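You operate a simulated robot arm through the tools that you are given. There is no shell and no other tool.

You run a simulated two-armed robot. Do the job below in one go: nothing can be reset, and whatever is moved stays where it is left.

TASK
Tidy the whiteboard: red and blue markers into their own sockets, blue writing wiped, vehicle slider to on deck.
Fine: use the board eraser and lay it back on its ledge; the red writing stays. What is to be rubbed or washed off counts as gone when no trace of it is left.
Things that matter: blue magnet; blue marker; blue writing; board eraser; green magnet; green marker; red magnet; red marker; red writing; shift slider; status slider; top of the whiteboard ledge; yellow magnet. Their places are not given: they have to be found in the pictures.

The check looks at the end state, three seconds after you hand in, the way a careful person would. Anything else that was tipped, shoved, dropped, spilled or broken makes it a failure.

THE ROBOT
Two 7-joint arms with fingered hands on one trunk that stands fixed in place. Base frame: the origin is at the foot of the trunk, x ahead of it, y to its left, z up. Readings come in mm, degrees, newtons and seconds.
The left shoulder is at [49, 125, 1360], the right one opposite. With the tool pointing down near the work surface each hand reaches from about 320 to 800 mm from the base axis, measured 20 degrees to its own side. Payload 3.7 kg a hand.
Tool frame (each hand has its own): the origin (TCP) lies between the finger pads and is the grasp point; the fingertips stand 25 mm ahead of it; z points along the fingers, y is the line along which they close. The gripper opens to 88 mm; its body begins 29 mm behind the TCP. The gripper is a hand of 5 fingers: y runs from the thumb to the fingers, the wrist lies at [-13, -97, -162] in the tool frame, and closing takes about 1.5 s.
Orientation is that of the tool frame in the base frame, as a unit quaternion [w, x, y, z]. With the fingers straight down and the wrist toward the robot, the tool's x, y and z point along [0, 1, 0], [1, 0, 0] and [0, 0, -1] of the base frame.

THE INTERFACE
- The arms move only by the tool play_rows. It takes "left_steps", "right_steps" or both (then of equal length, played together; a hand with none holds still); each is a list of rows, each an object of numbers (a shift or turn left out is 0, a gripper value left out holds the last): "x", "y", "z": the shift along the tool's x, y, z in mm; "wx", "wy", "wz": the turn, a rotation vector about the tool's x, y, z in degrees. In form: [{"x": .., "y": .., "z": .., "wx": .., "wy": .., "wz": ..}, ...]. A call has 1 to 20 rows; each row is the pose to reach, as a shift and turn from the pose commanded when the call began, along the tool's axes at that moment. "left_fingers" and "right_fingers" are, for a hand that has rows, the opening, from 0 (shut) to 1 (fully open), set as the call begins (left out, the last holds). Rows are played at 5 a second. More than 50 mm and 8.6 degrees between two rows, or a gripper value outside its range, and nothing of the call is played. Where a pose cannot be reached the arm comes as near as it can. A force on the tool above 90 N (or 10 N above the force at the start of the call, whichever is more), or a blocked arm, ends the call early, and 0.2 s more pass. Each finger travels about 45 mm/s and halts on what it meets, pressing with about 25 N; the grip force reading is that of the motor and also rises with nothing between the fingers. The clock runs only during rows and for 0.2 s after the last one: add rows that repeat a pose to give the fingers time. It gives the time, the measured TCP pose, the force on the tool (base axes), the opening and the grip force at its end, in the units of the frame above (readings bear some noise), with the torque about the TCP (base axes, N m) and any sound that the robot's microphone picked up, and new pictures: "show" is both (left out), scene, wrist or none (wrist: the cameras of the hands that moved).
- Cameras (640 x 400 px; columns grow to the right, rows downward): "scene" is now at [123.8, -34.3, 1553.2]; the picture's right is [-0.39, -0.92, 0.00], its down [-0.03, 0.01, -1.00] and it looks along [0.92, -0.39, -0.03] (base axes); focal length 214 px, centre (320, 200). "left" rides on the left gripper at [-59, -79, -105] in its tool frame; the picture's right is [-0.73, -0.32, 0.61], its down [0.62, -0.68, 0.38] and it looks along [0.29, 0.66, 0.70] (tool axes); focal length 234 px, centre (320, 200). "right" rides on the right gripper at [59, -79, -105] in its tool frame; the picture's right is [-0.73, 0.32, -0.61], its down [-0.62, -0.68, 0.38] and it looks along [-0.29, 0.66, 0.70] (tool axes); focal length 234 px, centre (320, 200).
- lift_body(by): moves the trunk up (or, below 0, down) by that many mm; the arms and the scene camera ride with it, the base frame stays. It gives what a move gives, with no picture.
- set_fingers(index, middle, ring, little, thumb_bend, thumb_turn, hand): sets how far each is bent, from 0 (flat) to 1 (curled in); at 0.3 the hand is open as for a grip, at 0.7 the pads meet at the TCP. One left out holds its place. A second passes; each finger stops where it meets its share of the squeeze, and holds until it gets a number again. A gripper value or a shape takes the hand back. It gives what a move gives, with no picture; readings hold the bend of each and the force on index, middle, ring, little, thumb and palm. thumb_turn goes from beside the hand (0) to across from the fingers (1), as for a grip.
- set_grasp(shape, hand): the hand has 5 fingers and takes this shape, open, in about a second: jaw (thumb against the fingers, like two jaws); tri (thumb and two fingers); tip (a fingertip pinch); poke (one finger out to press); point (the index stretched); flat (the hand flat); cup (the hand cupped); fist (a fist). The gripper value then closes the fingers along that shape, each until it touches; the sizes above hold for jaw. It gives what a move gives, with no picture.
- aim_head(pan, tilt): turns the head with the scene camera to pan (to the left, within 80 degrees either way) and tilt (down, from -29 to 69), counted from straight ahead of the robot (the tilt from the chest, where the trunk bows). It gives what a move gives, and a new picture of the scene camera.
- measure_at(camera, pixels): for up to 12 pixels [column, row] of the newest picture of that camera ("zoom" is the newest enlarged one), the place [x, y, z] in the base frame of the surface seen there, good to about 2 mm. It takes no simulated time.
- zoom(camera, box): a new picture of the part [left, top, right, bottom] of that camera's present view, enlarged. It takes no simulated time.
- close_job(): hands the job in; it is judged then, once.

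Open the grippers and draw the arms clear of the work before you hand the job in, unless the task says otherwise.

The tools are called after ">>>" as name(argument=value, ...) on one line, values as JSON. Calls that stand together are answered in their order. play_rows: Moves the arms, as the interface text tells. Its arguments: {"type":"object","properties":{"left_steps":{"type":"array","items":{"type":"object","properties":{"x":{"type":"number"},"y":{"type":"number"},"z":{"type":"number"},"wx":{"type":"number"},"wy":{"type":"number"},"wz":{"type":"number"}}}},"left_fingers":{"type":"number"},"right_steps":{"type":"array","items":{"type":"object","properties":{"x":{"type":"number"},"y":{"type":"number"},"z":{"type":"number"},"wx":{"type":"number"},"wy":{"type":"number"},"wz":{"type":"number"}}}},"right_fingers":{"type":"number"},"show":{"type":"string","enum":["both","scene","wrist","none"]}},"required":[]} The other tools are called the same way: lift_body (by) moves the trunk up or down; set_grasp (shape, hand) gives the hand a shape; set_fingers (index, middle, ring, little, thumb_bend, thumb_turn, hand) moves the fingers one by one; aim_head (pan, tilt) turns the head that bears the scene camera; measure_at (camera, pixels) gives the place of the surface under pixels of a picture; zoom (camera, box) takes an enlarged picture of a part of a camera's view; close_job () hands the job in.

At the start:

```text
time: 0.0
left_tool_pos: [365.4, 0.4, 1549.7]
left_ee_rot: [0.0, 0.707, 0.707, 0.0]
left_contact_force: [0.7, 0.4, -1.5]
left_ft_torque: [0.01, -0.01, 0.01]
left_finger_gap: 87.5
left_grip_force: 0.0
left_shape: jaw
left_bend: [0.3, 0.3, 0.3, 0.3, 0.3, 0.98]
left_finger forces: [0.0, 0.1, 0.1, 0.1, 0.0, 0.0]
right_tool_pos: [263.9, -339.6, 1604.7]
right_ee_rot: [0.0, 0.706, 0.708, 0.0]
right_contact_force: [-0.2, 0.9, -0.3]
right_ft_torque: [0.0, 0.0, 0.03]
right_finger_gap: 87.3
right_grip_force: 0.1
right_shape: jaw
right_bend: [0.3, 0.3, 0.3, 0.3, 0.3, 0.98]
right_finger forces: [0.0, 0.1, 0.0, 0.1, 0.0, 0.0]
trunk travel left (down, up): [-375.0, 40.0]
head pan, tilt (commanded): [-22.8, 1.8]
```

scene: 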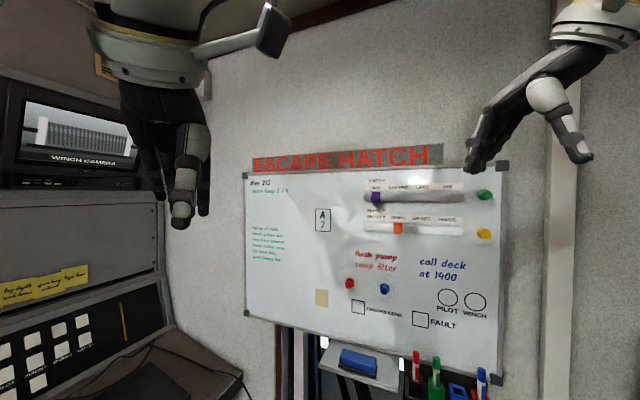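
right: 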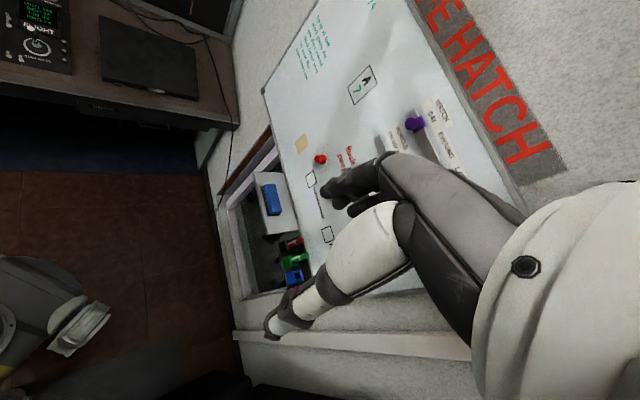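
left: 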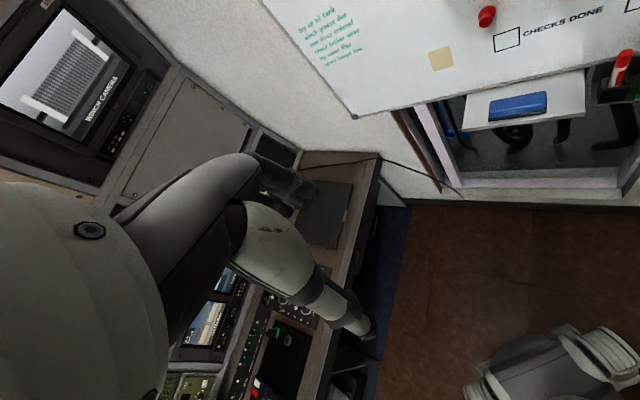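

The scene shows the whiteboard with sliders at about (375-480,195) and (397,228), blue writing at (443,270), and markers at (415-480,380). I'll zoom in on the board's parts before doing anything.

>>> zoom(camera="scene", box=[340, 170, 500, 270])

>>> aim_head(pan=-35, tilt=25)

```text
4.00 times, centred on (420, 220) of scene
```

zoom: 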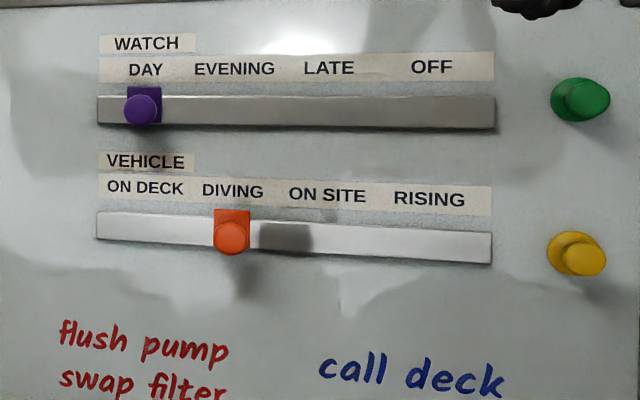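

```text
time: 0.9
left_tool_pos: [365.9, 0.1, 1551.5]
left_ee_rot: [0.0, 0.707, 0.707, 0.001]
left_contact_force: [0.4, 0.6, 0.8]
left_ft_torque: [-0.01, 0.01, 0.0]
left_finger_gap: 87.5
left_grip_force: 0.1
left_shape: jaw
left_bend: [0.3, 0.3, 0.3, 0.3, 0.3, 0.98]
left_finger forces: [0.0, 0.0, 0.0, 0.1, 0.0, 0.0]
right_tool_pos: [266.3, -340.1, 1604.5]
right_ee_rot: [0.0, 0.706, 0.708, 0.0]
right_contact_force: [0.1, 0.0, 0.1]
right_ft_torque: [-0.02, 0.01, -0.01]
right_finger_gap: 87.7
right_grip_force: 0.2
right_shape: jaw
right_bend: [0.3, 0.3, 0.3, 0.3, 0.3, 0.98]
right_finger forces: [0.1, 0.0, 0.0, 0.0, 0.1, 0.1]
trunk travel left (down, up): [-375.0, 40.0]
head pan, tilt (commanded): [-35.0, 25.0]
```

scene: 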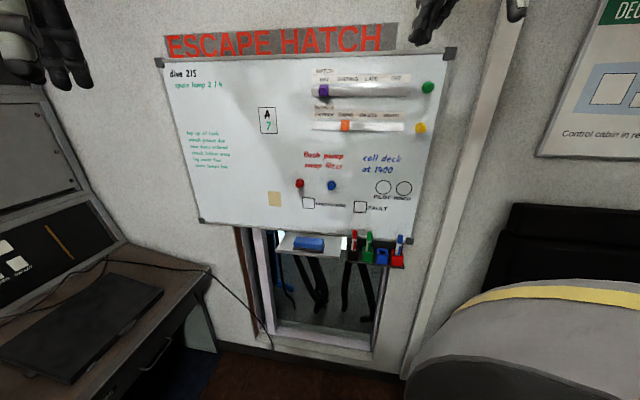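

The markers sit around (355-400, 250) and the ledge with the eraser is at (308,244). I'll zoom there and measure points on the board.

>>> zoom(camera="scene", box=[260, 210, 420, 310])

>>> measure_at(camera="scene", pixels=[[180, 100], [420, 160], [220, 210], [400, 225], [345, 126], [323, 90], [428, 87], [420, 128], [299, 183], [332, 185], [365, 156], [400, 170]])

```text
4.00 times, centred on (340, 260) of scene
```

zoom: 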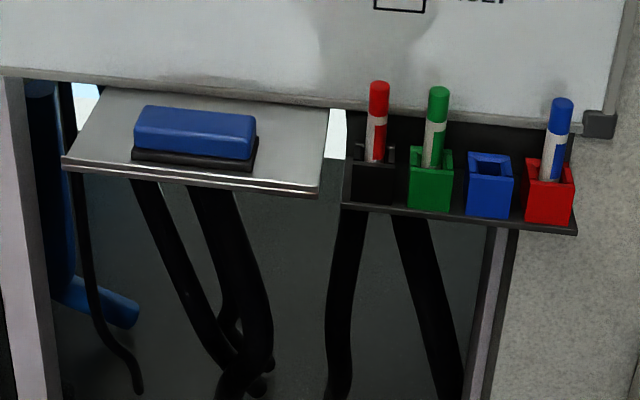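

```text
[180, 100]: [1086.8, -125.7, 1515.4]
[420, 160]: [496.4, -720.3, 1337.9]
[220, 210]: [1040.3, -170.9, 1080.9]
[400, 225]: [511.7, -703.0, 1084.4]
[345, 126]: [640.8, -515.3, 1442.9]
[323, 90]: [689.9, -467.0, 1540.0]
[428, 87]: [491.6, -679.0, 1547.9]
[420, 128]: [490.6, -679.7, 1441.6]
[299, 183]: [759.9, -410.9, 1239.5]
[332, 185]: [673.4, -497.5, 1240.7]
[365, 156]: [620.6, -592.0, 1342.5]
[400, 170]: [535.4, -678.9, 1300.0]
```

The red marker is in the black socket, the blue marker in the red socket, green is already home, and the blue socket is empty. I'll measure the sockets, markers, eraser and ledge in the zoomed picture.

>>> measure_at(camera="zoom", pixels=[[378, 90], [376, 120], [374, 155], [438, 95], [432, 160], [561, 105], [556, 140], [551, 175], [488, 200], [430, 190], [549, 205], [374, 185]])

>>> measure_at(camera="zoom", pixels=[[145, 115], [250, 122], [140, 145], [248, 152], [135, 158], [252, 167], [100, 95], [320, 115], [70, 165], [310, 190], [290, 150], [195, 135]])

>>> measure_at(camera="zoom", pixels=[[470, 160], [510, 160], [472, 180], [510, 180], [490, 165], [527, 190], [572, 190], [410, 175], [452, 175], [355, 175], [392, 175], [460, 130]])

>>> zoom(camera="scene", box=[340, 225, 420, 275])

```text
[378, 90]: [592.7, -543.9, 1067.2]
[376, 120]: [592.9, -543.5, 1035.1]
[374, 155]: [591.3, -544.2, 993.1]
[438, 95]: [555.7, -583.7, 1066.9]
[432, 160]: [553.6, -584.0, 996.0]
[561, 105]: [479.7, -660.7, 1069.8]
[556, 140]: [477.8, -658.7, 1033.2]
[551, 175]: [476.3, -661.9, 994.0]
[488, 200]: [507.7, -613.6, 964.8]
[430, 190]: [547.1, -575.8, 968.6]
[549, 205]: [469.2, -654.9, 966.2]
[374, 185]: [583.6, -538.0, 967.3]
```

```text
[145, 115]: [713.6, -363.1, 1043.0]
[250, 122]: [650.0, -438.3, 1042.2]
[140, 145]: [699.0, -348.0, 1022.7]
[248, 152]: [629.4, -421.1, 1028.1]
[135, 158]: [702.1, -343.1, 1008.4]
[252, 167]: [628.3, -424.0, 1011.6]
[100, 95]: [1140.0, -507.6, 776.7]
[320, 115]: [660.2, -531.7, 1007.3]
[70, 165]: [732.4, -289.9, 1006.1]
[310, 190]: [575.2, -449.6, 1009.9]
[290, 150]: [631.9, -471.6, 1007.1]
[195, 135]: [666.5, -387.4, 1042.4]
```

```text
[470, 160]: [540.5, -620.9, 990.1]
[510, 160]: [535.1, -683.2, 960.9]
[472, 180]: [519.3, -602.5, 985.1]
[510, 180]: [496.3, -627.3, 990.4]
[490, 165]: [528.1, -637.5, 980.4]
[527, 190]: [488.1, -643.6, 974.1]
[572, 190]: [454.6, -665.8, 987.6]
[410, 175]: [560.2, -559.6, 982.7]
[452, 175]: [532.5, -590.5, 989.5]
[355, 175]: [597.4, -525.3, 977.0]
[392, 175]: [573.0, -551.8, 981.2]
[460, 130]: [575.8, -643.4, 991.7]
```

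```text
8.00 times, centred on (380, 250) of scene
```

zoom: 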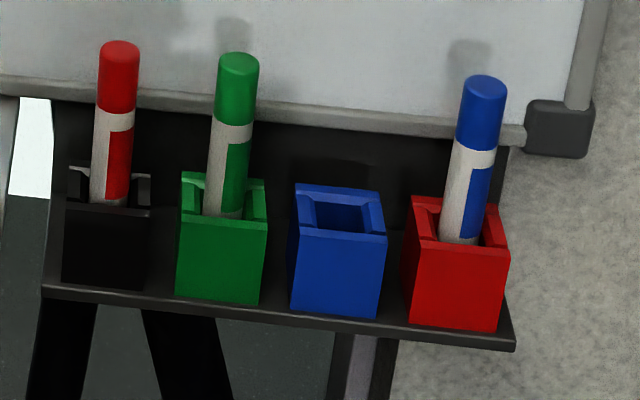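

The layout is clear: the board plane runs at about 45°, and the sockets left to right are black (holding red), green, blue (empty), red (holding blue). Next I'll aim the head straight at the board to measure the writing and the sliders.

>>> aim_head(pan=-45, tilt=15)

>>> zoom(camera="scene", box=[220, 120, 380, 220])

```text
time: 1.6
left_tool_pos: [365.5, 0.4, 1550.3]
left_ee_rot: [0.0, 0.708, 0.707, 0.0]
left_contact_force: [-0.8, -0.1, -0.8]
left_ft_torque: [0.01, -0.03, -0.01]
left_finger_gap: 87.5
left_grip_force: 0.0
left_shape: jaw
left_bend: [0.3, 0.3, 0.3, 0.3, 0.3, 0.98]
left_finger forces: [0.1, 0.1, 0.0, 0.0, 0.0, 0.0]
right_tool_pos: [265.0, -341.0, 1605.9]
right_ee_rot: [0.0, 0.707, 0.708, 0.0]
right_contact_force: [0.4, 0.7, -1.2]
right_ft_torque: [0.0, -0.02, 0.01]
right_finger_gap: 87.2
right_grip_force: 0.0
right_shape: jaw
right_bend: [0.3, 0.3, 0.3, 0.3, 0.3, 0.98]
right_finger forces: [0.1, 0.0, 0.1, 0.0, 0.0, 0.0]
trunk travel left (down, up): [-375.0, 40.0]
head pan, tilt (commanded): [-45.0, 15.0]
```

scene: 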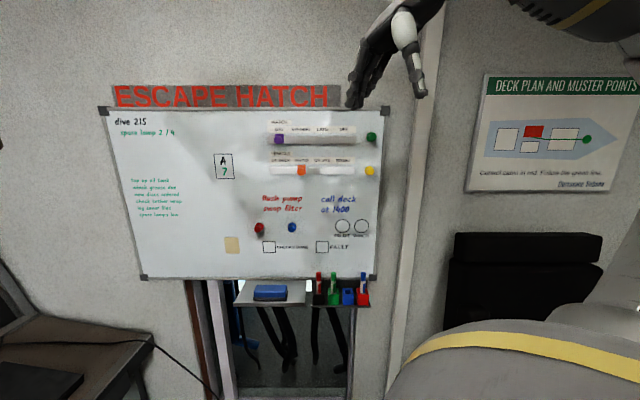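

```text
4.00 times, centred on (300, 170) of scene
```

zoom: 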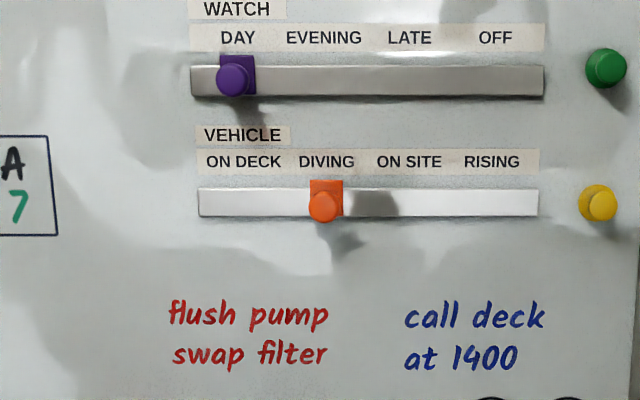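

Now I'll measure the labels, sliders, writing extents and neighbouring marks in this zoomed picture.

>>> measure_at(camera="zoom", pixels=[[243, 161], [203, 161], [284, 161], [326, 161], [408, 161], [491, 161], [238, 38], [199, 190], [537, 190], [199, 216], [537, 217], [330, 216]])

>>> measure_at(camera="zoom", pixels=[[322, 205], [308, 205], [336, 205], [322, 190], [340, 185], [314, 185], [232, 78], [251, 60], [222, 60], [598, 203], [578, 203], [330, 340]])

>>> measure_at(camera="zoom", pixels=[[404, 320], [545, 320], [470, 301], [470, 334], [404, 360], [518, 358], [450, 375], [330, 310], [328, 355], [490, 398], [567, 398], [172, 312]])

>>> zoom(camera="scene", box=[300, 180, 400, 242])

```text
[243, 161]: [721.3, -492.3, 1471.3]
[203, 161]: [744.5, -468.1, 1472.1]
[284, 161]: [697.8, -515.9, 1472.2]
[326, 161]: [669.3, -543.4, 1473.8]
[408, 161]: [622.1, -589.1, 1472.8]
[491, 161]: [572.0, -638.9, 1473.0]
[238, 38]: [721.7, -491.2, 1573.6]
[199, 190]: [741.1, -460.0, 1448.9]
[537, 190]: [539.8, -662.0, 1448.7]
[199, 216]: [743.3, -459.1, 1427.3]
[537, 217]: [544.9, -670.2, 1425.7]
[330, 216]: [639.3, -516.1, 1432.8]
```

```text
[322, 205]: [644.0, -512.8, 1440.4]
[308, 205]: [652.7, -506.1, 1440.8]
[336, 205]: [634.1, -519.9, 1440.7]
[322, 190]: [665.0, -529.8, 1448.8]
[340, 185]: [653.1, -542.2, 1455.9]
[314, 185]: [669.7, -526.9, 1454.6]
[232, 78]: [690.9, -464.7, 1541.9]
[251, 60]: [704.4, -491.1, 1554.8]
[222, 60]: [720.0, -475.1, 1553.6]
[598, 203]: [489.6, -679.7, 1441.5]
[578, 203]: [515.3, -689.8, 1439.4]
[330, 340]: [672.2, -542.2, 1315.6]
```

```text
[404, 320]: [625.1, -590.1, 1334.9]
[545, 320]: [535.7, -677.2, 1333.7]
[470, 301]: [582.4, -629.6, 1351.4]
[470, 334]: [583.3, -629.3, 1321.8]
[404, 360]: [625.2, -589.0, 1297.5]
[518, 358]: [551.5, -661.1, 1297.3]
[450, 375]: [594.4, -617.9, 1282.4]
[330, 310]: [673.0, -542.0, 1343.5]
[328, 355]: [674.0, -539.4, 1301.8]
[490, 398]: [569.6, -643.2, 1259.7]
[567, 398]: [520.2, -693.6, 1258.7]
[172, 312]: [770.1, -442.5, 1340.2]
```

```text
6.40 times, centred on (350, 211) of scene
```

zoom: 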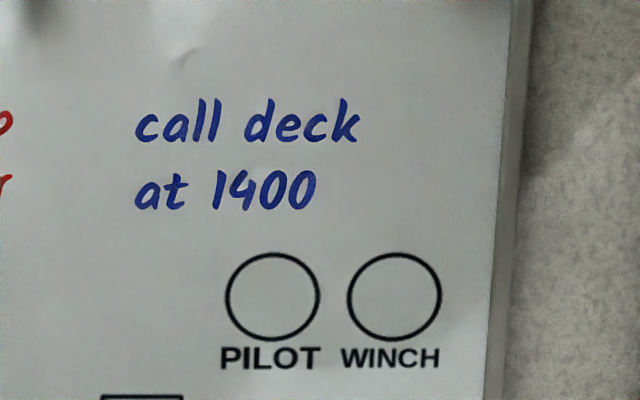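

The blue text spans roughly 125 mm by 75 mm with clear margins to the red writing and circles. I'll check what the large grey object at (500,350) is, plus look closely at the eraser, before moving.

>>> measure_at(camera="scene", pixels=[[500, 350], [420, 380], [600, 300], [500, 260], [560, 240], [620, 230], [430, 100], [400, 330], [600, 200], [540, 290]])

>>> zoom(camera="scene", box=[230, 270, 310, 320])

```text
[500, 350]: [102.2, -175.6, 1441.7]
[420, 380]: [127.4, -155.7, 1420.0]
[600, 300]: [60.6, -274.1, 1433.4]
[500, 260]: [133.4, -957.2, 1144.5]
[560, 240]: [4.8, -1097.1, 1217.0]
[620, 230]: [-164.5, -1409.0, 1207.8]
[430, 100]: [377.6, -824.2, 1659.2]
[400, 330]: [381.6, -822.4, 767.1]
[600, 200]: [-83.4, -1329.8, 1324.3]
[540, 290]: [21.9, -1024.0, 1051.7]
```

```text
8.00 times, centred on (270, 295) of scene
```

zoom: 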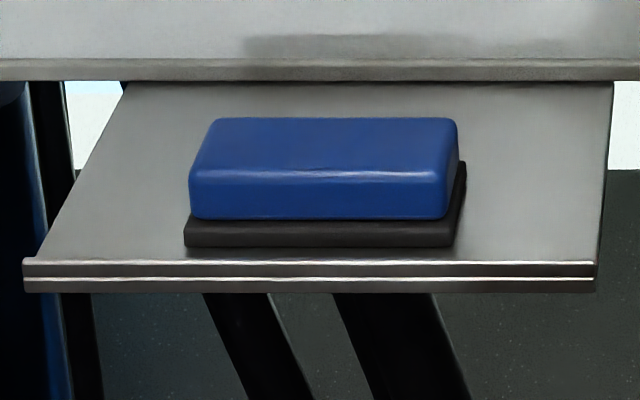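

The grey object is the robot's own shoulder, so the space ahead is clear. Measuring the eraser's corners precisely in this zoom.

>>> measure_at(camera="zoom", pixels=[[213, 124], [455, 124], [195, 178], [440, 178], [192, 210], [442, 212], [188, 240], [450, 240], [325, 145], [325, 195], [325, 235], [462, 180]])

>>> measure_at(camera="zoom", pixels=[[60, 65], [320, 70], [600, 70], [40, 255], [590, 258], [140, 95], [600, 90], [320, 50], [320, 255], [130, 200], [530, 200], [320, 100]])

```text
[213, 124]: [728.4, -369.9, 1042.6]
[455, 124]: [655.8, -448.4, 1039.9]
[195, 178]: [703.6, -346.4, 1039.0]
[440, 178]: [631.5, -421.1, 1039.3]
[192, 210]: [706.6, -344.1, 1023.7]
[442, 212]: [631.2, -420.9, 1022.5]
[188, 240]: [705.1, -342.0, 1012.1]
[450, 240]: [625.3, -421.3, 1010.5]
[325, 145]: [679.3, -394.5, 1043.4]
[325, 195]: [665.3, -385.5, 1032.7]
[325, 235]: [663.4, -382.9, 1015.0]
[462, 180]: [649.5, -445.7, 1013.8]
```

```text
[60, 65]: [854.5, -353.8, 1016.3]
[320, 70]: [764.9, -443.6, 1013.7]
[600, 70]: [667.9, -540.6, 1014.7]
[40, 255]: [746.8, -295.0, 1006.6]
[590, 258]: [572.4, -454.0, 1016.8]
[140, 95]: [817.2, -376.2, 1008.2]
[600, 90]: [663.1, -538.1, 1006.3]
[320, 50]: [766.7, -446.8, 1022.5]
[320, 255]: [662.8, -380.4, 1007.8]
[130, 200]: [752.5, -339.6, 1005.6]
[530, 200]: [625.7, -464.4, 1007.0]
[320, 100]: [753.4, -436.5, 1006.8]
```

The eraser is about 106 × 44 mm on top (centre near s=-200 along the board), and it stands clear of the board. I start with the slider: yaw the right hand to face the board and come down a bit.

>>> play_rows(right_steps=[{"z": 15, "wz": 7.5}, {"z": 30, "wz": 15}, {"z": 45, "wz": 22.5}, {"z": 60, "wz": 30}, {"z": 75, "wz": 37.5}, {"z": 90, "wz": 45}, {"z": 90, "wz": 45}], show="none")

```text
time: 3.2
left_tool_pos: [365.7, -0.1, 1550.3]
left_ee_rot: [0.001, 0.707, 0.707, 0.0]
left_contact_force: [0.3, -0.5, -0.3]
left_ft_torque: [0.0, -0.02, -0.01]
left_finger_gap: 87.7
left_grip_force: 0.0
left_shape: jaw
left_bend: [0.3, 0.3, 0.3, 0.3, 0.3, 0.98]
left_finger forces: [0.0, 0.0, 0.0, 0.0, 0.0, 0.0]
right_tool_pos: [266.1, -341.6, 1514.8]
right_ee_rot: [0.0, 0.924, 0.382, 0.0]
right_contact_force: [0.0, 0.5, -0.6]
right_ft_torque: [0.0, -0.03, -0.02]
right_finger_gap: 87.7
right_grip_force: 0.1
right_shape: jaw
right_bend: [0.3, 0.3, 0.3, 0.3, 0.3, 0.98]
right_finger forces: [0.0, 0.1, 0.0, 0.0, 0.0, 0.1]
trunk travel left (down, up): [-375.0, 40.0]
head pan, tilt (commanded): [-45.0, 15.0]
```

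The yaw worked (tool y now points at the board). Now I pitch the hand up so its fingers point at the board, moving it to about 230 mm from the board near the vehicle slider.

>>> play_rows(right_steps=[{"x": 8, "y": 17, "z": 6, "wx": -7.5}, {"x": 17, "y": 33, "z": 12, "wx": -15}, {"x": 25, "y": 50, "z": 18, "wx": -22.5}, {"x": 33, "y": 67, "z": 24, "wx": -30}, {"x": 42, "y": 83, "z": 30, "wx": -37.5}, {"x": 50, "y": 100, "z": 36, "wx": -45}, {"x": 58, "y": 117, "z": 42, "wx": -52.5}, {"x": 67, "y": 133, "z": 48, "wx": -60}, {"x": 75, "y": 150, "z": 54, "wx": -67.5}, {"x": 83, "y": 167, "z": 60, "wx": -75}, {"x": 92, "y": 183, "z": 66, "wx": -82.5}, {"x": 100, "y": 200, "z": 72, "wx": -90}, {"x": 100, "y": 200, "z": 72, "wx": -90}], show="both")

```text
time: 6.0
left_tool_pos: [366.9, -2.7, 1550.3]
left_ee_rot: [-0.001, 0.707, 0.707, 0.001]
left_contact_force: [-0.3, 0.7, -1.0]
left_ft_torque: [0.02, -0.04, -0.04]
left_finger_gap: 87.6
left_grip_force: 0.0
left_shape: jaw
left_bend: [0.3, 0.3, 0.3, 0.3, 0.3, 0.98]
left_finger forces: [0.1, 0.0, 0.0, 0.0, 0.1, 0.0]
right_tool_pos: [465.3, -354.4, 1484.1]
right_ee_rot: [0.617, 0.703, 0.25, 0.249]
right_contact_force: [0.2, 0.5, -0.4]
right_ft_torque: [-0.01, 0.01, -0.01]
right_finger_gap: 88.0
right_grip_force: 0.0
right_shape: jaw
right_bend: [0.3, 0.3, 0.3, 0.3, 0.3, 0.98]
right_finger forces: [0.1, 0.0, 0.1, 0.0, 0.1, 0.1]
right hand out of reach, approached as far as the arm can: row 7, 8, 10, 11, 12, 13
trunk travel left (down, up): [-375.0, 40.0]
head pan, tilt (commanded): [-45.0, 15.0]
```

scene: 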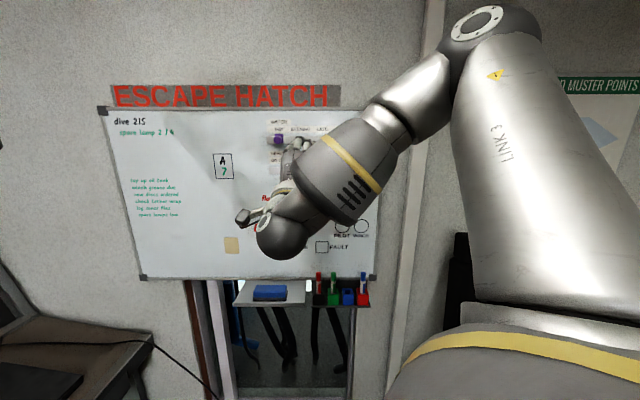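
right: 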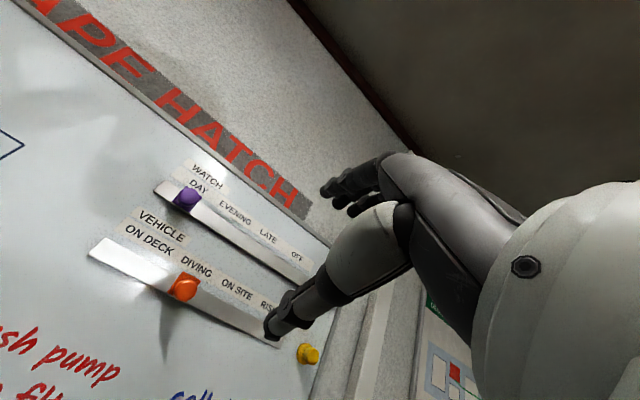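

The arm chose an elbow-up posture and hit its limit just short of the pitch I wanted (TCP at z 1484, about 278 mm from the board). Lowering the trunk should let the forearm come in more level, so I'll drop it 200 mm.

>>> lift_body(by=-200)

```text
time: 8.2
left_tool_pos: [364.7, 0.8, 1351.5]
left_ee_rot: [0.001, 0.707, 0.707, 0.001]
left_contact_force: [3.0, -0.7, -0.6]
left_ft_torque: [0.02, -0.04, 0.04]
left_finger_gap: 86.2
left_grip_force: 0.0
left_shape: jaw
left_bend: [0.3, 0.3, 0.3, 0.3, 0.31, 0.97]
left_finger forces: [0.0, 0.0, 0.0, 0.0, 0.1, 0.0]
right_tool_pos: [585.1, -354.4, 1126.4]
right_ee_rot: [0.561, 0.737, 0.358, 0.118]
right_contact_force: [-0.1, 0.4, 0.4]
right_ft_torque: [0.0, -0.02, 0.03]
right_finger_gap: 88.1
right_grip_force: 0.0
right_shape: jaw
right_bend: [0.3, 0.3, 0.3, 0.3, 0.3, 0.98]
right_finger forces: [0.0, 0.1, 0.0, 0.0, 0.1, 0.0]
trunk travel left (down, up): [-175.0, 240.0]
head pan, tilt (commanded): [-45.0, 15.0]
```

The right TCP moved more than the trunk did (now at [585,-354,1126]), with no contact force. I'll look at the scene before moving again.

>>> aim_head(pan=-45, tilt=10)

>>> zoom(camera="right", box=[0, 0, 640, 400])

```text
time: 8.8
left_tool_pos: [365.8, 0.2, 1349.7]
left_ee_rot: [0.0, 0.707, 0.707, 0.0]
left_contact_force: [0.0, 0.0, 0.4]
left_ft_torque: [0.01, -0.01, -0.01]
left_finger_gap: 87.6
left_grip_force: 0.1
left_shape: jaw
left_bend: [0.3, 0.3, 0.3, 0.3, 0.3, 0.97]
left_finger forces: [0.0, 0.0, 0.0, 0.1, 0.0, 0.0]
right_tool_pos: [586.4, -353.4, 1124.3]
right_ee_rot: [0.561, 0.737, 0.359, 0.118]
right_contact_force: [0.0, 0.0, -0.8]
right_ft_torque: [0.0, 0.0, -0.02]
right_finger_gap: 87.9
right_grip_force: 0.1
right_shape: jaw
right_bend: [0.3, 0.3, 0.3, 0.3, 0.3, 0.98]
right_finger forces: [0.0, 0.0, 0.1, 0.1, 0.0, 0.0]
trunk travel left (down, up): [-175.0, 240.0]
head pan, tilt (commanded): [-45.0, 10.0]
```

scene: 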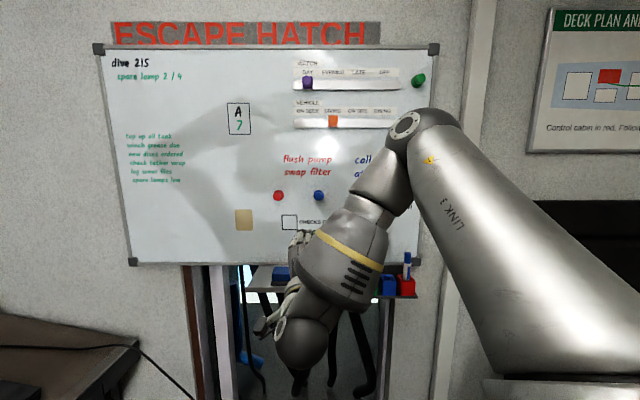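

```text
1.00 times, centred on (320, 200) of right (not enlarged: the box is as wide or as high as the picture)
```

zoom: 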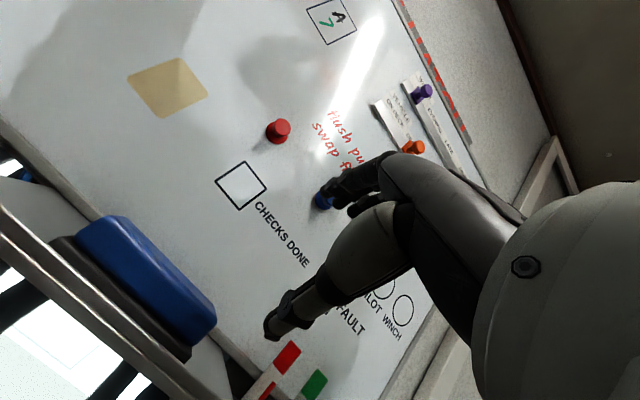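

The right hand drifted because the arm kept trying for the unreachable pose; it hangs freely at d≈190 mm with the elbow high. I'll play repeated zero rows to see where the commanded pose now lies.

>>> play_rows(right_steps=[{"z": 0}, {"z": 0}, {"z": 0}], show="scene")

```text
time: 9.6
left_tool_pos: [364.5, -0.9, 1349.8]
left_ee_rot: [-0.001, 0.707, 0.707, 0.0]
left_contact_force: [0.1, -0.5, 0.8]
left_ft_torque: [-0.01, -0.02, 0.0]
left_finger_gap: 87.6
left_grip_force: 0.0
left_shape: jaw
left_bend: [0.3, 0.3, 0.3, 0.3, 0.3, 0.97]
left_finger forces: [0.0, 0.1, 0.0, 0.0, 0.0, 0.0]
right_tool_pos: [586.4, -355.8, 1124.8]
right_ee_rot: [0.561, 0.737, 0.358, 0.117]
right_contact_force: [0.7, -1.0, 0.6]
right_ft_torque: [0.03, -0.01, -0.01]
right_finger_gap: 88.2
right_grip_force: 0.1
right_shape: jaw
right_bend: [0.3, 0.3, 0.3, 0.3, 0.3, 0.98]
right_finger forces: [0.0, 0.0, 0.0, 0.0, 0.1, 0.0]
trunk travel left (down, up): [-175.0, 240.0]
head pan, tilt (commanded): [-45.0, 10.0]
```

scene: 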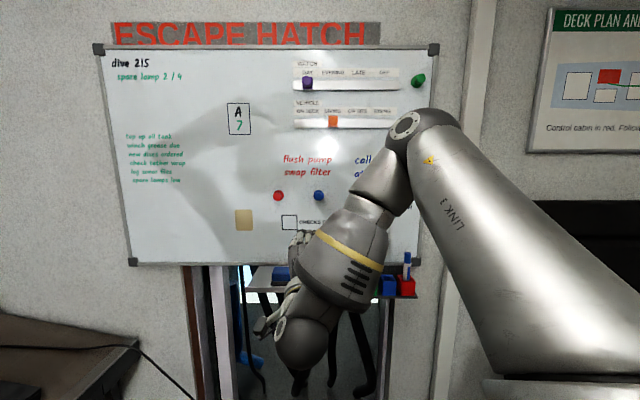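

The commanded pose matches the current one, so shifts are predictable again. I'll raise and retract the right hand in its present orientation to about z 1400, 300 mm off the board.

>>> play_rows(right_steps=[{"x": -20, "y": 18, "z": -18}, {"x": -41, "y": 37, "z": -36}, {"x": -62, "y": 55, "z": -54}, {"x": -82, "y": 73, "z": -72}, {"x": -103, "y": 92, "z": -89}, {"x": -124, "y": 110, "z": -107}, {"x": -144, "y": 128, "z": -125}, {"x": -165, "y": 147, "z": -143}, {"x": -186, "y": 165, "z": -161}, {"x": -206, "y": 183, "z": -179}, {"x": -206, "y": 183, "z": -179}, {"x": -206, "y": 183, "z": -179}], show="both")

```text
time: 12.2
left_tool_pos: [366.2, -0.2, 1349.8]
left_ee_rot: [0.0, 0.707, 0.707, 0.0]
left_contact_force: [-0.6, 0.0, -0.6]
left_ft_torque: [0.0, -0.01, 0.02]
left_finger_gap: 87.7
left_grip_force: 0.1
left_shape: jaw
left_bend: [0.3, 0.3, 0.3, 0.3, 0.3, 0.97]
left_finger forces: [0.0, 0.0, 0.0, 0.0, 0.1, 0.1]
right_tool_pos: [407.6, -380.3, 1407.0]
right_ee_rot: [0.56, 0.738, 0.358, 0.117]
right_contact_force: [-0.1, -0.3, -0.2]
right_ft_torque: [-0.02, 0.0, 0.03]
right_finger_gap: 88.0
right_grip_force: 0.1
right_shape: jaw
right_bend: [0.3, 0.3, 0.3, 0.3, 0.3, 0.98]
right_finger forces: [0.1, 0.0, 0.0, 0.1, 0.1, 0.1]
right hand out of reach, approached as far as the arm can: row 2, 3, 4, 5, 6, 7, 8, 9, 10, 11, 12
trunk travel left (down, up): [-175.0, 240.0]
head pan, tilt (commanded): [-45.0, 10.0]
```

scene: 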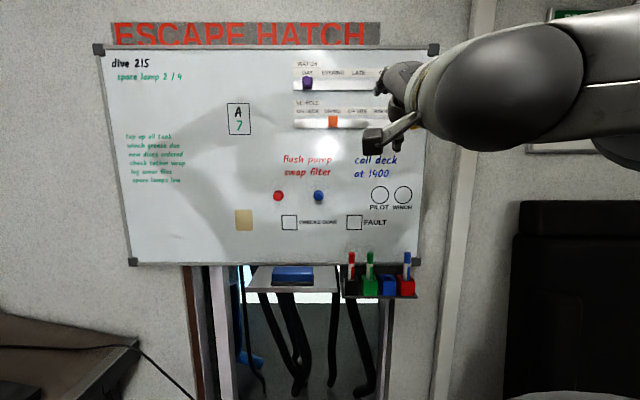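
right: 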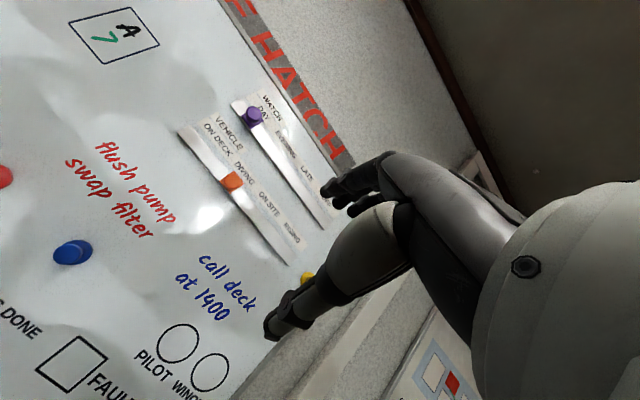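

The hand reached [408,-380,1407] with the forearm now coming in level from the right — much better. I'll now turn it to the exact facing-the-board orientation in small steps.

>>> play_rows(right_steps=[{"wx": -5.2, "wy": 1.1, "wz": 3.2}, {"wx": -10.4, "wy": 2.3, "wz": 6.4}, {"wx": -15.6, "wy": 3.4, "wz": 9.5}, {"wx": -20.8, "wy": 4.5, "wz": 12.7}, {"wx": -20.8, "wy": 4.5, "wz": 12.7}, {"wx": -20.8, "wy": 4.5, "wz": 12.7}], show="both")

```text
time: 13.6
left_tool_pos: [365.7, 0.9, 1349.5]
left_ee_rot: [0.0, 0.706, 0.708, 0.0]
left_contact_force: [-0.6, -0.1, 0.2]
left_ft_torque: [-0.02, 0.03, -0.03]
left_finger_gap: 87.8
left_grip_force: 0.0
left_shape: jaw
left_bend: [0.3, 0.3, 0.3, 0.3, 0.3, 0.97]
left_finger forces: [0.1, 0.0, 0.0, 0.0, 0.0, 0.0]
right_tool_pos: [431.7, -391.9, 1436.8]
right_ee_rot: [0.647, 0.661, 0.278, 0.258]
right_contact_force: [-0.2, 0.9, -0.3]
right_ft_torque: [0.04, -0.01, 0.01]
right_finger_gap: 88.3
right_grip_force: 0.1
right_shape: jaw
right_bend: [0.3, 0.3, 0.3, 0.3, 0.3, 0.98]
right_finger forces: [0.1, 0.0, 0.0, 0.0, 0.1, 0.0]
right hand out of reach, approached as far as the arm can: row 1, 2, 3, 4, 5, 6
trunk travel left (down, up): [-175.0, 240.0]
head pan, tilt (commanded): [-45.0, 10.0]
```

scene: 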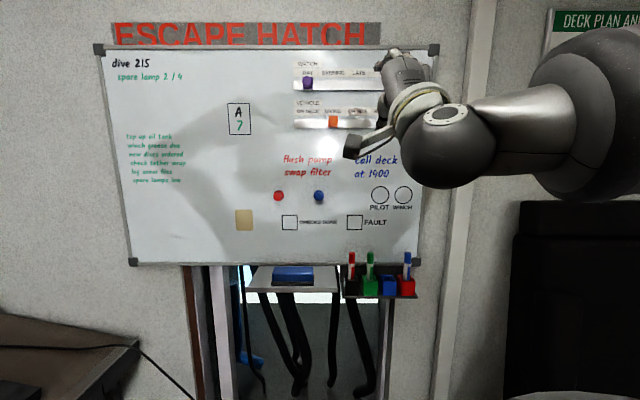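
right: 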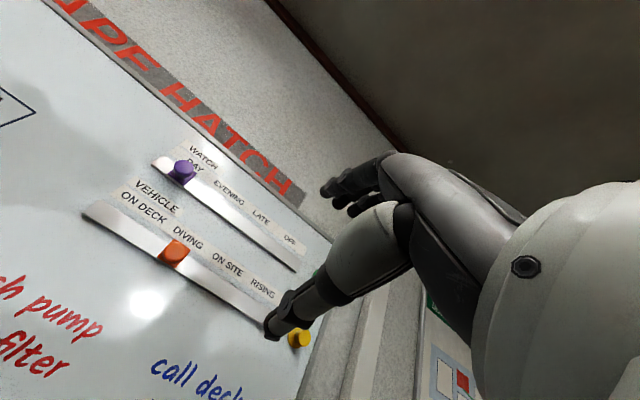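

The orientation is now nearly exact (tool z into the board, y up), with a small position drift. Moving the hand 90 mm closer to the board should put it in easier reach; I'll test that.

>>> play_rows(right_steps=[{"z": 20}, {"z": 40}, {"z": 60}, {"z": 80}, {"z": 90}, {"z": 90}], show="none")

```text
time: 15.0
left_tool_pos: [365.5, 0.9, 1349.0]
left_ee_rot: [0.0, 0.708, 0.706, 0.0]
left_contact_force: [-0.2, -1.1, 0.5]
left_ft_torque: [-0.01, 0.0, 0.02]
left_finger_gap: 87.7
left_grip_force: 0.2
left_shape: jaw
left_bend: [0.3, 0.3, 0.3, 0.3, 0.3, 0.97]
left_finger forces: [0.0, 0.1, 0.2, 0.1, 0.1, 0.0]
right_tool_pos: [433.0, -394.3, 1435.6]
right_ee_rot: [0.647, 0.662, 0.277, 0.258]
right_contact_force: [0.4, 0.0, -0.1]
right_ft_torque: [-0.01, 0.03, 0.01]
right_finger_gap: 87.9
right_grip_force: 0.0
right_shape: jaw
right_bend: [0.3, 0.3, 0.3, 0.3, 0.3, 0.98]
right_finger forces: [0.0, 0.0, 0.0, 0.0, 0.1, 0.0]
right hand out of reach, approached as far as the arm can: row 1, 2, 3, 4, 5, 6
trunk travel left (down, up): [-175.0, 240.0]
head pan, tilt (commanded): [-45.0, 10.0]
```

The arm is stuck at a wrist limit in this roll. With the elbow out to the right, rolling the hand so its wrist lies to the right (fingers left, thumb right) should be natural, so I'll roll it about the tool z by -90°.

>>> play_rows(right_steps=[{"wz": -7.5}, {"wz": -15}, {"wz": -22.5}, {"wz": -30}, {"wz": -37.5}, {"wz": -45}, {"wz": -45}], show="both")

```text
time: 16.6
left_tool_pos: [366.0, 0.4, 1349.9]
left_ee_rot: [0.0, 0.706, 0.708, 0.0]
left_contact_force: [1.1, -0.2, 0.5]
left_ft_torque: [0.05, 0.04, 0.02]
left_finger_gap: 87.5
left_grip_force: 0.1
left_shape: jaw
left_bend: [0.3, 0.3, 0.3, 0.3, 0.3, 0.97]
left_finger forces: [0.0, 0.0, 0.0, 0.0, 0.0, 0.0]
right_tool_pos: [435.2, -391.9, 1437.0]
right_ee_rot: [0.707, 0.5, 0.5, -0.001]
right_contact_force: [0.0, 0.9, 0.1]
right_ft_torque: [0.01, -0.01, 0.0]
right_finger_gap: 88.1
right_grip_force: 0.2
right_shape: jaw
right_bend: [0.3, 0.3, 0.3, 0.3, 0.3, 0.98]
right_finger forces: [0.0, 0.0, 0.0, 0.0, 0.0, 0.0]
right hand out of reach, approached as far as the arm can: row 1, 2
trunk travel left (down, up): [-175.0, 240.0]
head pan, tilt (commanded): [-45.0, 10.0]
```

scene: 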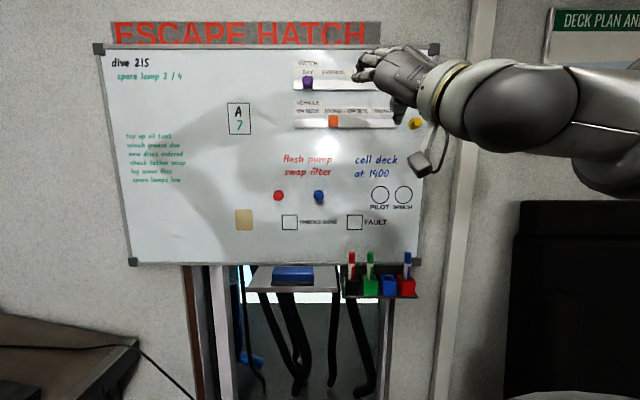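
right: 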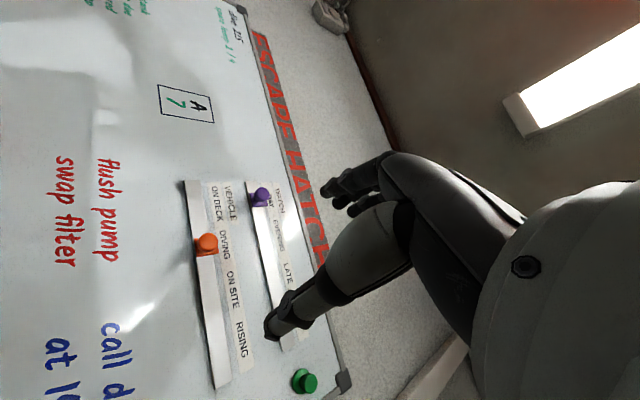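

The -45° roll is reached exactly and feels natural for this arm. I continue rolling to -90° and check again.

>>> play_rows(right_steps=[{"wz": -7.5}, {"wz": -15}, {"wz": -22.5}, {"wz": -30}, {"wz": -37.5}, {"wz": -45}, {"wz": -45}], show="both")

```text
time: 18.2
left_tool_pos: [364.4, 0.3, 1350.3]
left_ee_rot: [0.0, 0.707, 0.707, 0.0]
left_contact_force: [-0.4, -0.8, -0.8]
left_ft_torque: [0.0, 0.02, 0.01]
left_finger_gap: 87.6
left_grip_force: 0.0
left_shape: jaw
left_bend: [0.3, 0.3, 0.3, 0.3, 0.3, 0.97]
left_finger forces: [0.0, 0.0, 0.0, 0.0, 0.1, 0.0]
right_tool_pos: [488.0, -385.2, 1377.1]
right_ee_rot: [0.655, 0.271, 0.652, -0.27]
right_contact_force: [-0.4, -1.5, 0.0]
right_ft_torque: [-0.02, 0.01, 0.01]
right_finger_gap: 88.3
right_grip_force: 0.1
right_shape: jaw
right_bend: [0.3, 0.3, 0.3, 0.3, 0.3, 0.98]
right_finger forces: [0.0, 0.1, 0.1, 0.0, 0.0, 0.1]
right hand out of reach, approached as far as the arm can: row 4, 5, 6, 7
trunk travel left (down, up): [-175.0, 240.0]
head pan, tilt (commanded): [-45.0, 10.0]
```

scene: 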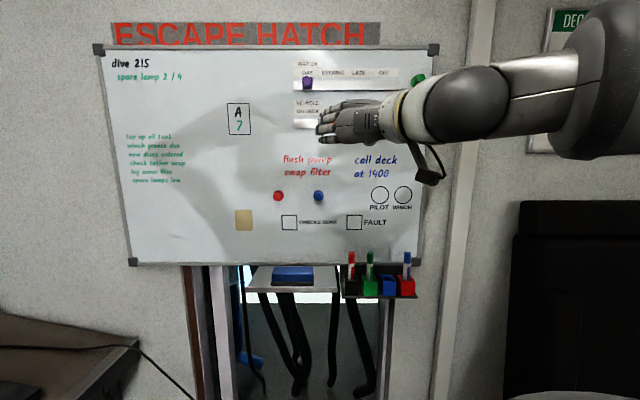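
right: 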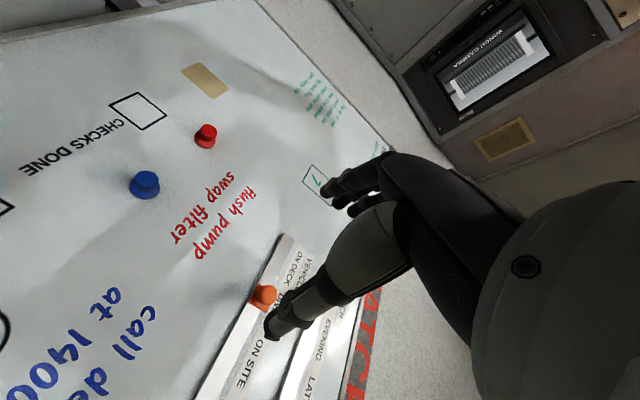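

The full roll is reached (fingers left, thumb right), with a bit of position drift to d≈240 mm. I'll test approaching the board 60 mm in this orientation.

>>> play_rows(right_steps=[{"z": 15}, {"z": 30}, {"z": 45}, {"z": 60}, {"z": 60}], show="none")

```text
time: 19.4
left_tool_pos: [365.7, 0.6, 1350.0]
left_ee_rot: [0.0, 0.707, 0.707, 0.0]
left_contact_force: [0.2, 0.0, 0.4]
left_ft_torque: [0.01, -0.01, 0.01]
left_finger_gap: 87.8
left_grip_force: 0.0
left_shape: jaw
left_bend: [0.3, 0.3, 0.3, 0.3, 0.3, 0.97]
left_finger forces: [0.0, 0.0, 0.0, 0.0, 0.0, 0.1]
right_tool_pos: [529.9, -428.5, 1381.5]
right_ee_rot: [0.654, 0.271, 0.653, -0.271]
right_contact_force: [0.6, -0.6, 0.5]
right_ft_torque: [0.0, -0.01, -0.01]
right_finger_gap: 88.1
right_grip_force: 0.1
right_shape: jaw
right_bend: [0.3, 0.3, 0.3, 0.3, 0.3, 0.98]
right_finger forces: [0.1, 0.0, 0.0, 0.0, 0.1, 0.0]
trunk travel left (down, up): [-175.0, 240.0]
head pan, tilt (commanded): [-45.0, 10.0]
```

Now the approach is fully in reach (d≈180 mm, z 1381). I'll look closely at the hand from both cameras to learn where the fingertips and thumb sit.

>>> aim_head(pan=-42, tilt=0)

>>> zoom(camera="right", box=[160, 100, 480, 300])

>>> zoom(camera="scene", box=[200, 100, 440, 250])

```text
time: 20.1
left_tool_pos: [365.0, 0.7, 1349.8]
left_ee_rot: [0.0, 0.708, 0.707, 0.0]
left_contact_force: [-0.1, 0.3, -0.6]
left_ft_torque: [0.0, -0.01, 0.01]
left_finger_gap: 88.0
left_grip_force: 0.1
left_shape: jaw
left_bend: [0.3, 0.3, 0.3, 0.3, 0.3, 0.97]
left_finger forces: [0.0, 0.0, 0.0, 0.1, 0.0, 0.0]
right_tool_pos: [529.4, -428.3, 1381.2]
right_ee_rot: [0.653, 0.272, 0.653, -0.271]
right_contact_force: [0.1, 0.4, 0.5]
right_ft_torque: [-0.01, 0.02, -0.05]
right_finger_gap: 87.9
right_grip_force: 0.0
right_shape: jaw
right_bend: [0.3, 0.3, 0.3, 0.3, 0.3, 0.98]
right_finger forces: [0.0, 0.0, 0.0, 0.1, 0.0, 0.1]
trunk travel left (down, up): [-175.0, 240.0]
head pan, tilt (commanded): [-42.0, 0.0]
```

scene: 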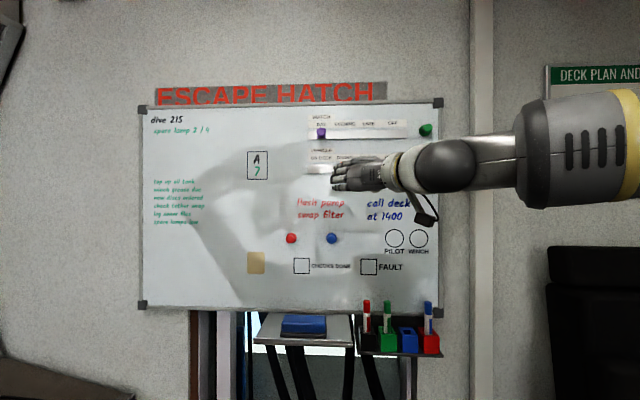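

```text
2.00 times, centred on (320, 200) of right
```

zoom: 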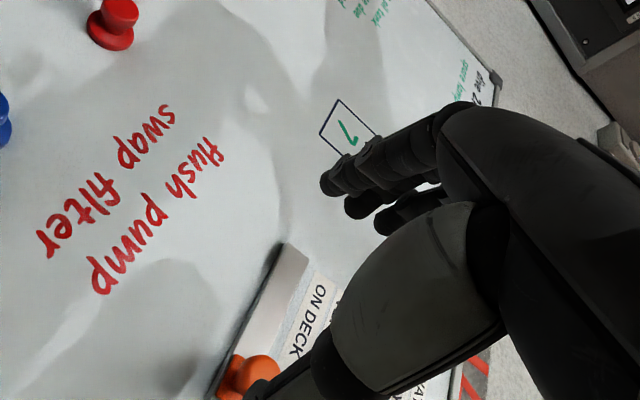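

```text
2.67 times, centred on (320, 175) of scene
```

zoom: 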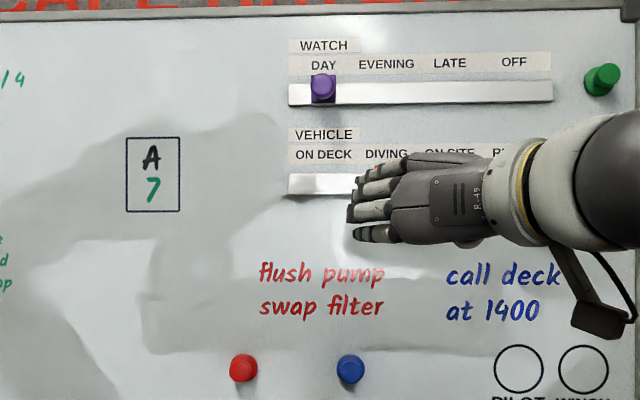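

The hand is seen from its back with fingers to the left and the thumb near the board side right. I'll measure fingertip and thumb-tip points in the wrist picture to get their tool-frame offsets.

>>> zoom(camera="right", box=[0, 0, 640, 400])

>>> measure_at(camera="right", pixels=[[270, 330], [285, 315], [320, 285], [325, 192], [338, 203], [355, 212], [345, 178], [370, 165], [265, 295], [370, 240]])

```text
1.00 times, centred on (320, 200) of right (not enlarged: the box is as wide or as high as the picture)
```

zoom: 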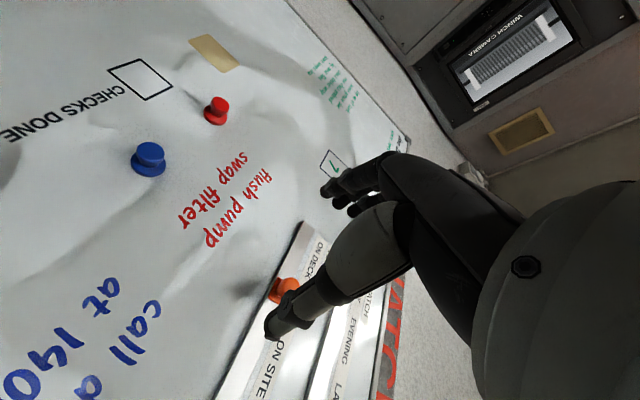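

```text
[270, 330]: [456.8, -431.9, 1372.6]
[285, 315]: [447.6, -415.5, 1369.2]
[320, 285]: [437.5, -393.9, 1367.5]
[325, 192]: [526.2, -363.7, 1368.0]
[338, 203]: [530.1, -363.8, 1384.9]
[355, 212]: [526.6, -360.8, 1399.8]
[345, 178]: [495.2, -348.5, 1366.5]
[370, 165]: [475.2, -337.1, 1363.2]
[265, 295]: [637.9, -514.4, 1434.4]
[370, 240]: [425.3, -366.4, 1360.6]
```

Fingertip offsets make sense: index about 8 mm below TCP height, middle about 9 mm above, thumb opposite them. I'll raise the trunk a little (80 mm) so the slider at z 1440 is comfortably in reach.

>>> lift_body(by=80)

```text
time: 21.3
left_tool_pos: [366.6, 0.0, 1428.9]
left_ee_rot: [-0.001, 0.706, 0.708, -0.001]
left_contact_force: [0.2, -0.6, 0.0]
left_ft_torque: [0.0, 0.01, -0.01]
left_finger_gap: 87.8
left_grip_force: 0.1
left_shape: jaw
left_bend: [0.3, 0.3, 0.3, 0.3, 0.3, 0.97]
left_finger forces: [0.0, 0.1, 0.0, 0.0, 0.0, 0.0]
right_tool_pos: [534.0, -429.1, 1460.6]
right_ee_rot: [0.652, 0.27, 0.655, -0.271]
right_contact_force: [0.3, -0.5, -0.3]
right_ft_torque: [0.02, 0.0, 0.02]
right_finger_gap: 88.1
right_grip_force: 0.1
right_shape: jaw
right_bend: [0.3, 0.3, 0.3, 0.3, 0.3, 0.98]
right_finger forces: [0.0, 0.0, 0.1, 0.0, 0.0, 0.0]
trunk travel left (down, up): [-255.0, 160.0]
head pan, tilt (commanded): [-42.0, 0.0]
```

Trunk up 80 mm, TCP at z 1461. Now I move to straddle position in front of the vehicle knob: s≈-92, z≈1441, 100 mm off the board.

>>> play_rows(right_steps=[{"x": 5, "y": 5, "z": 20}, {"x": 10, "y": 10, "z": 40}, {"x": 15, "y": 15, "z": 60}, {"x": 20, "y": 20, "z": 80}, {"x": 20, "y": 20, "z": 80}], show="both")

```text
time: 22.5
left_tool_pos: [366.0, 1.6, 1430.8]
left_ee_rot: [0.0, 0.707, 0.707, -0.001]
left_contact_force: [-0.3, 0.0, -0.9]
left_ft_torque: [0.03, -0.01, 0.02]
left_finger_gap: 87.3
left_grip_force: 0.1
left_shape: jaw
left_bend: [0.3, 0.3, 0.3, 0.3, 0.3, 0.97]
left_finger forces: [0.1, 0.1, 0.0, 0.0, 0.0, 0.1]
right_tool_pos: [601.3, -472.3, 1443.7]
right_ee_rot: [0.654, 0.272, 0.652, -0.271]
right_contact_force: [0.1, 0.3, 0.4]
right_ft_torque: [-0.01, -0.02, -0.04]
right_finger_gap: 88.0
right_grip_force: 0.0
right_shape: jaw
right_bend: [0.3, 0.3, 0.3, 0.3, 0.3, 0.98]
right_finger forces: [0.0, 0.0, 0.0, 0.1, 0.0, 0.0]
trunk travel left (down, up): [-255.0, 160.0]
head pan, tilt (commanded): [-42.0, 0.0]
```

scene: 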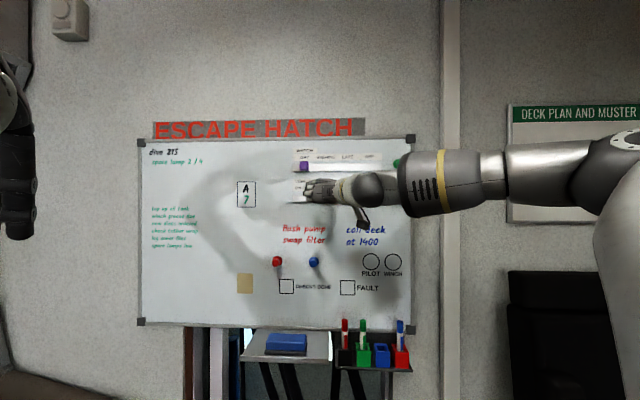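
right: 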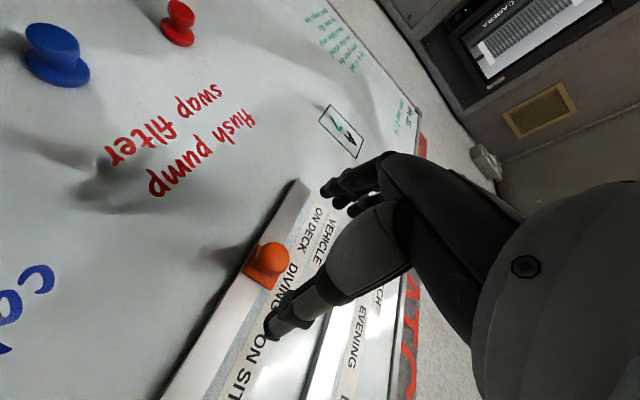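

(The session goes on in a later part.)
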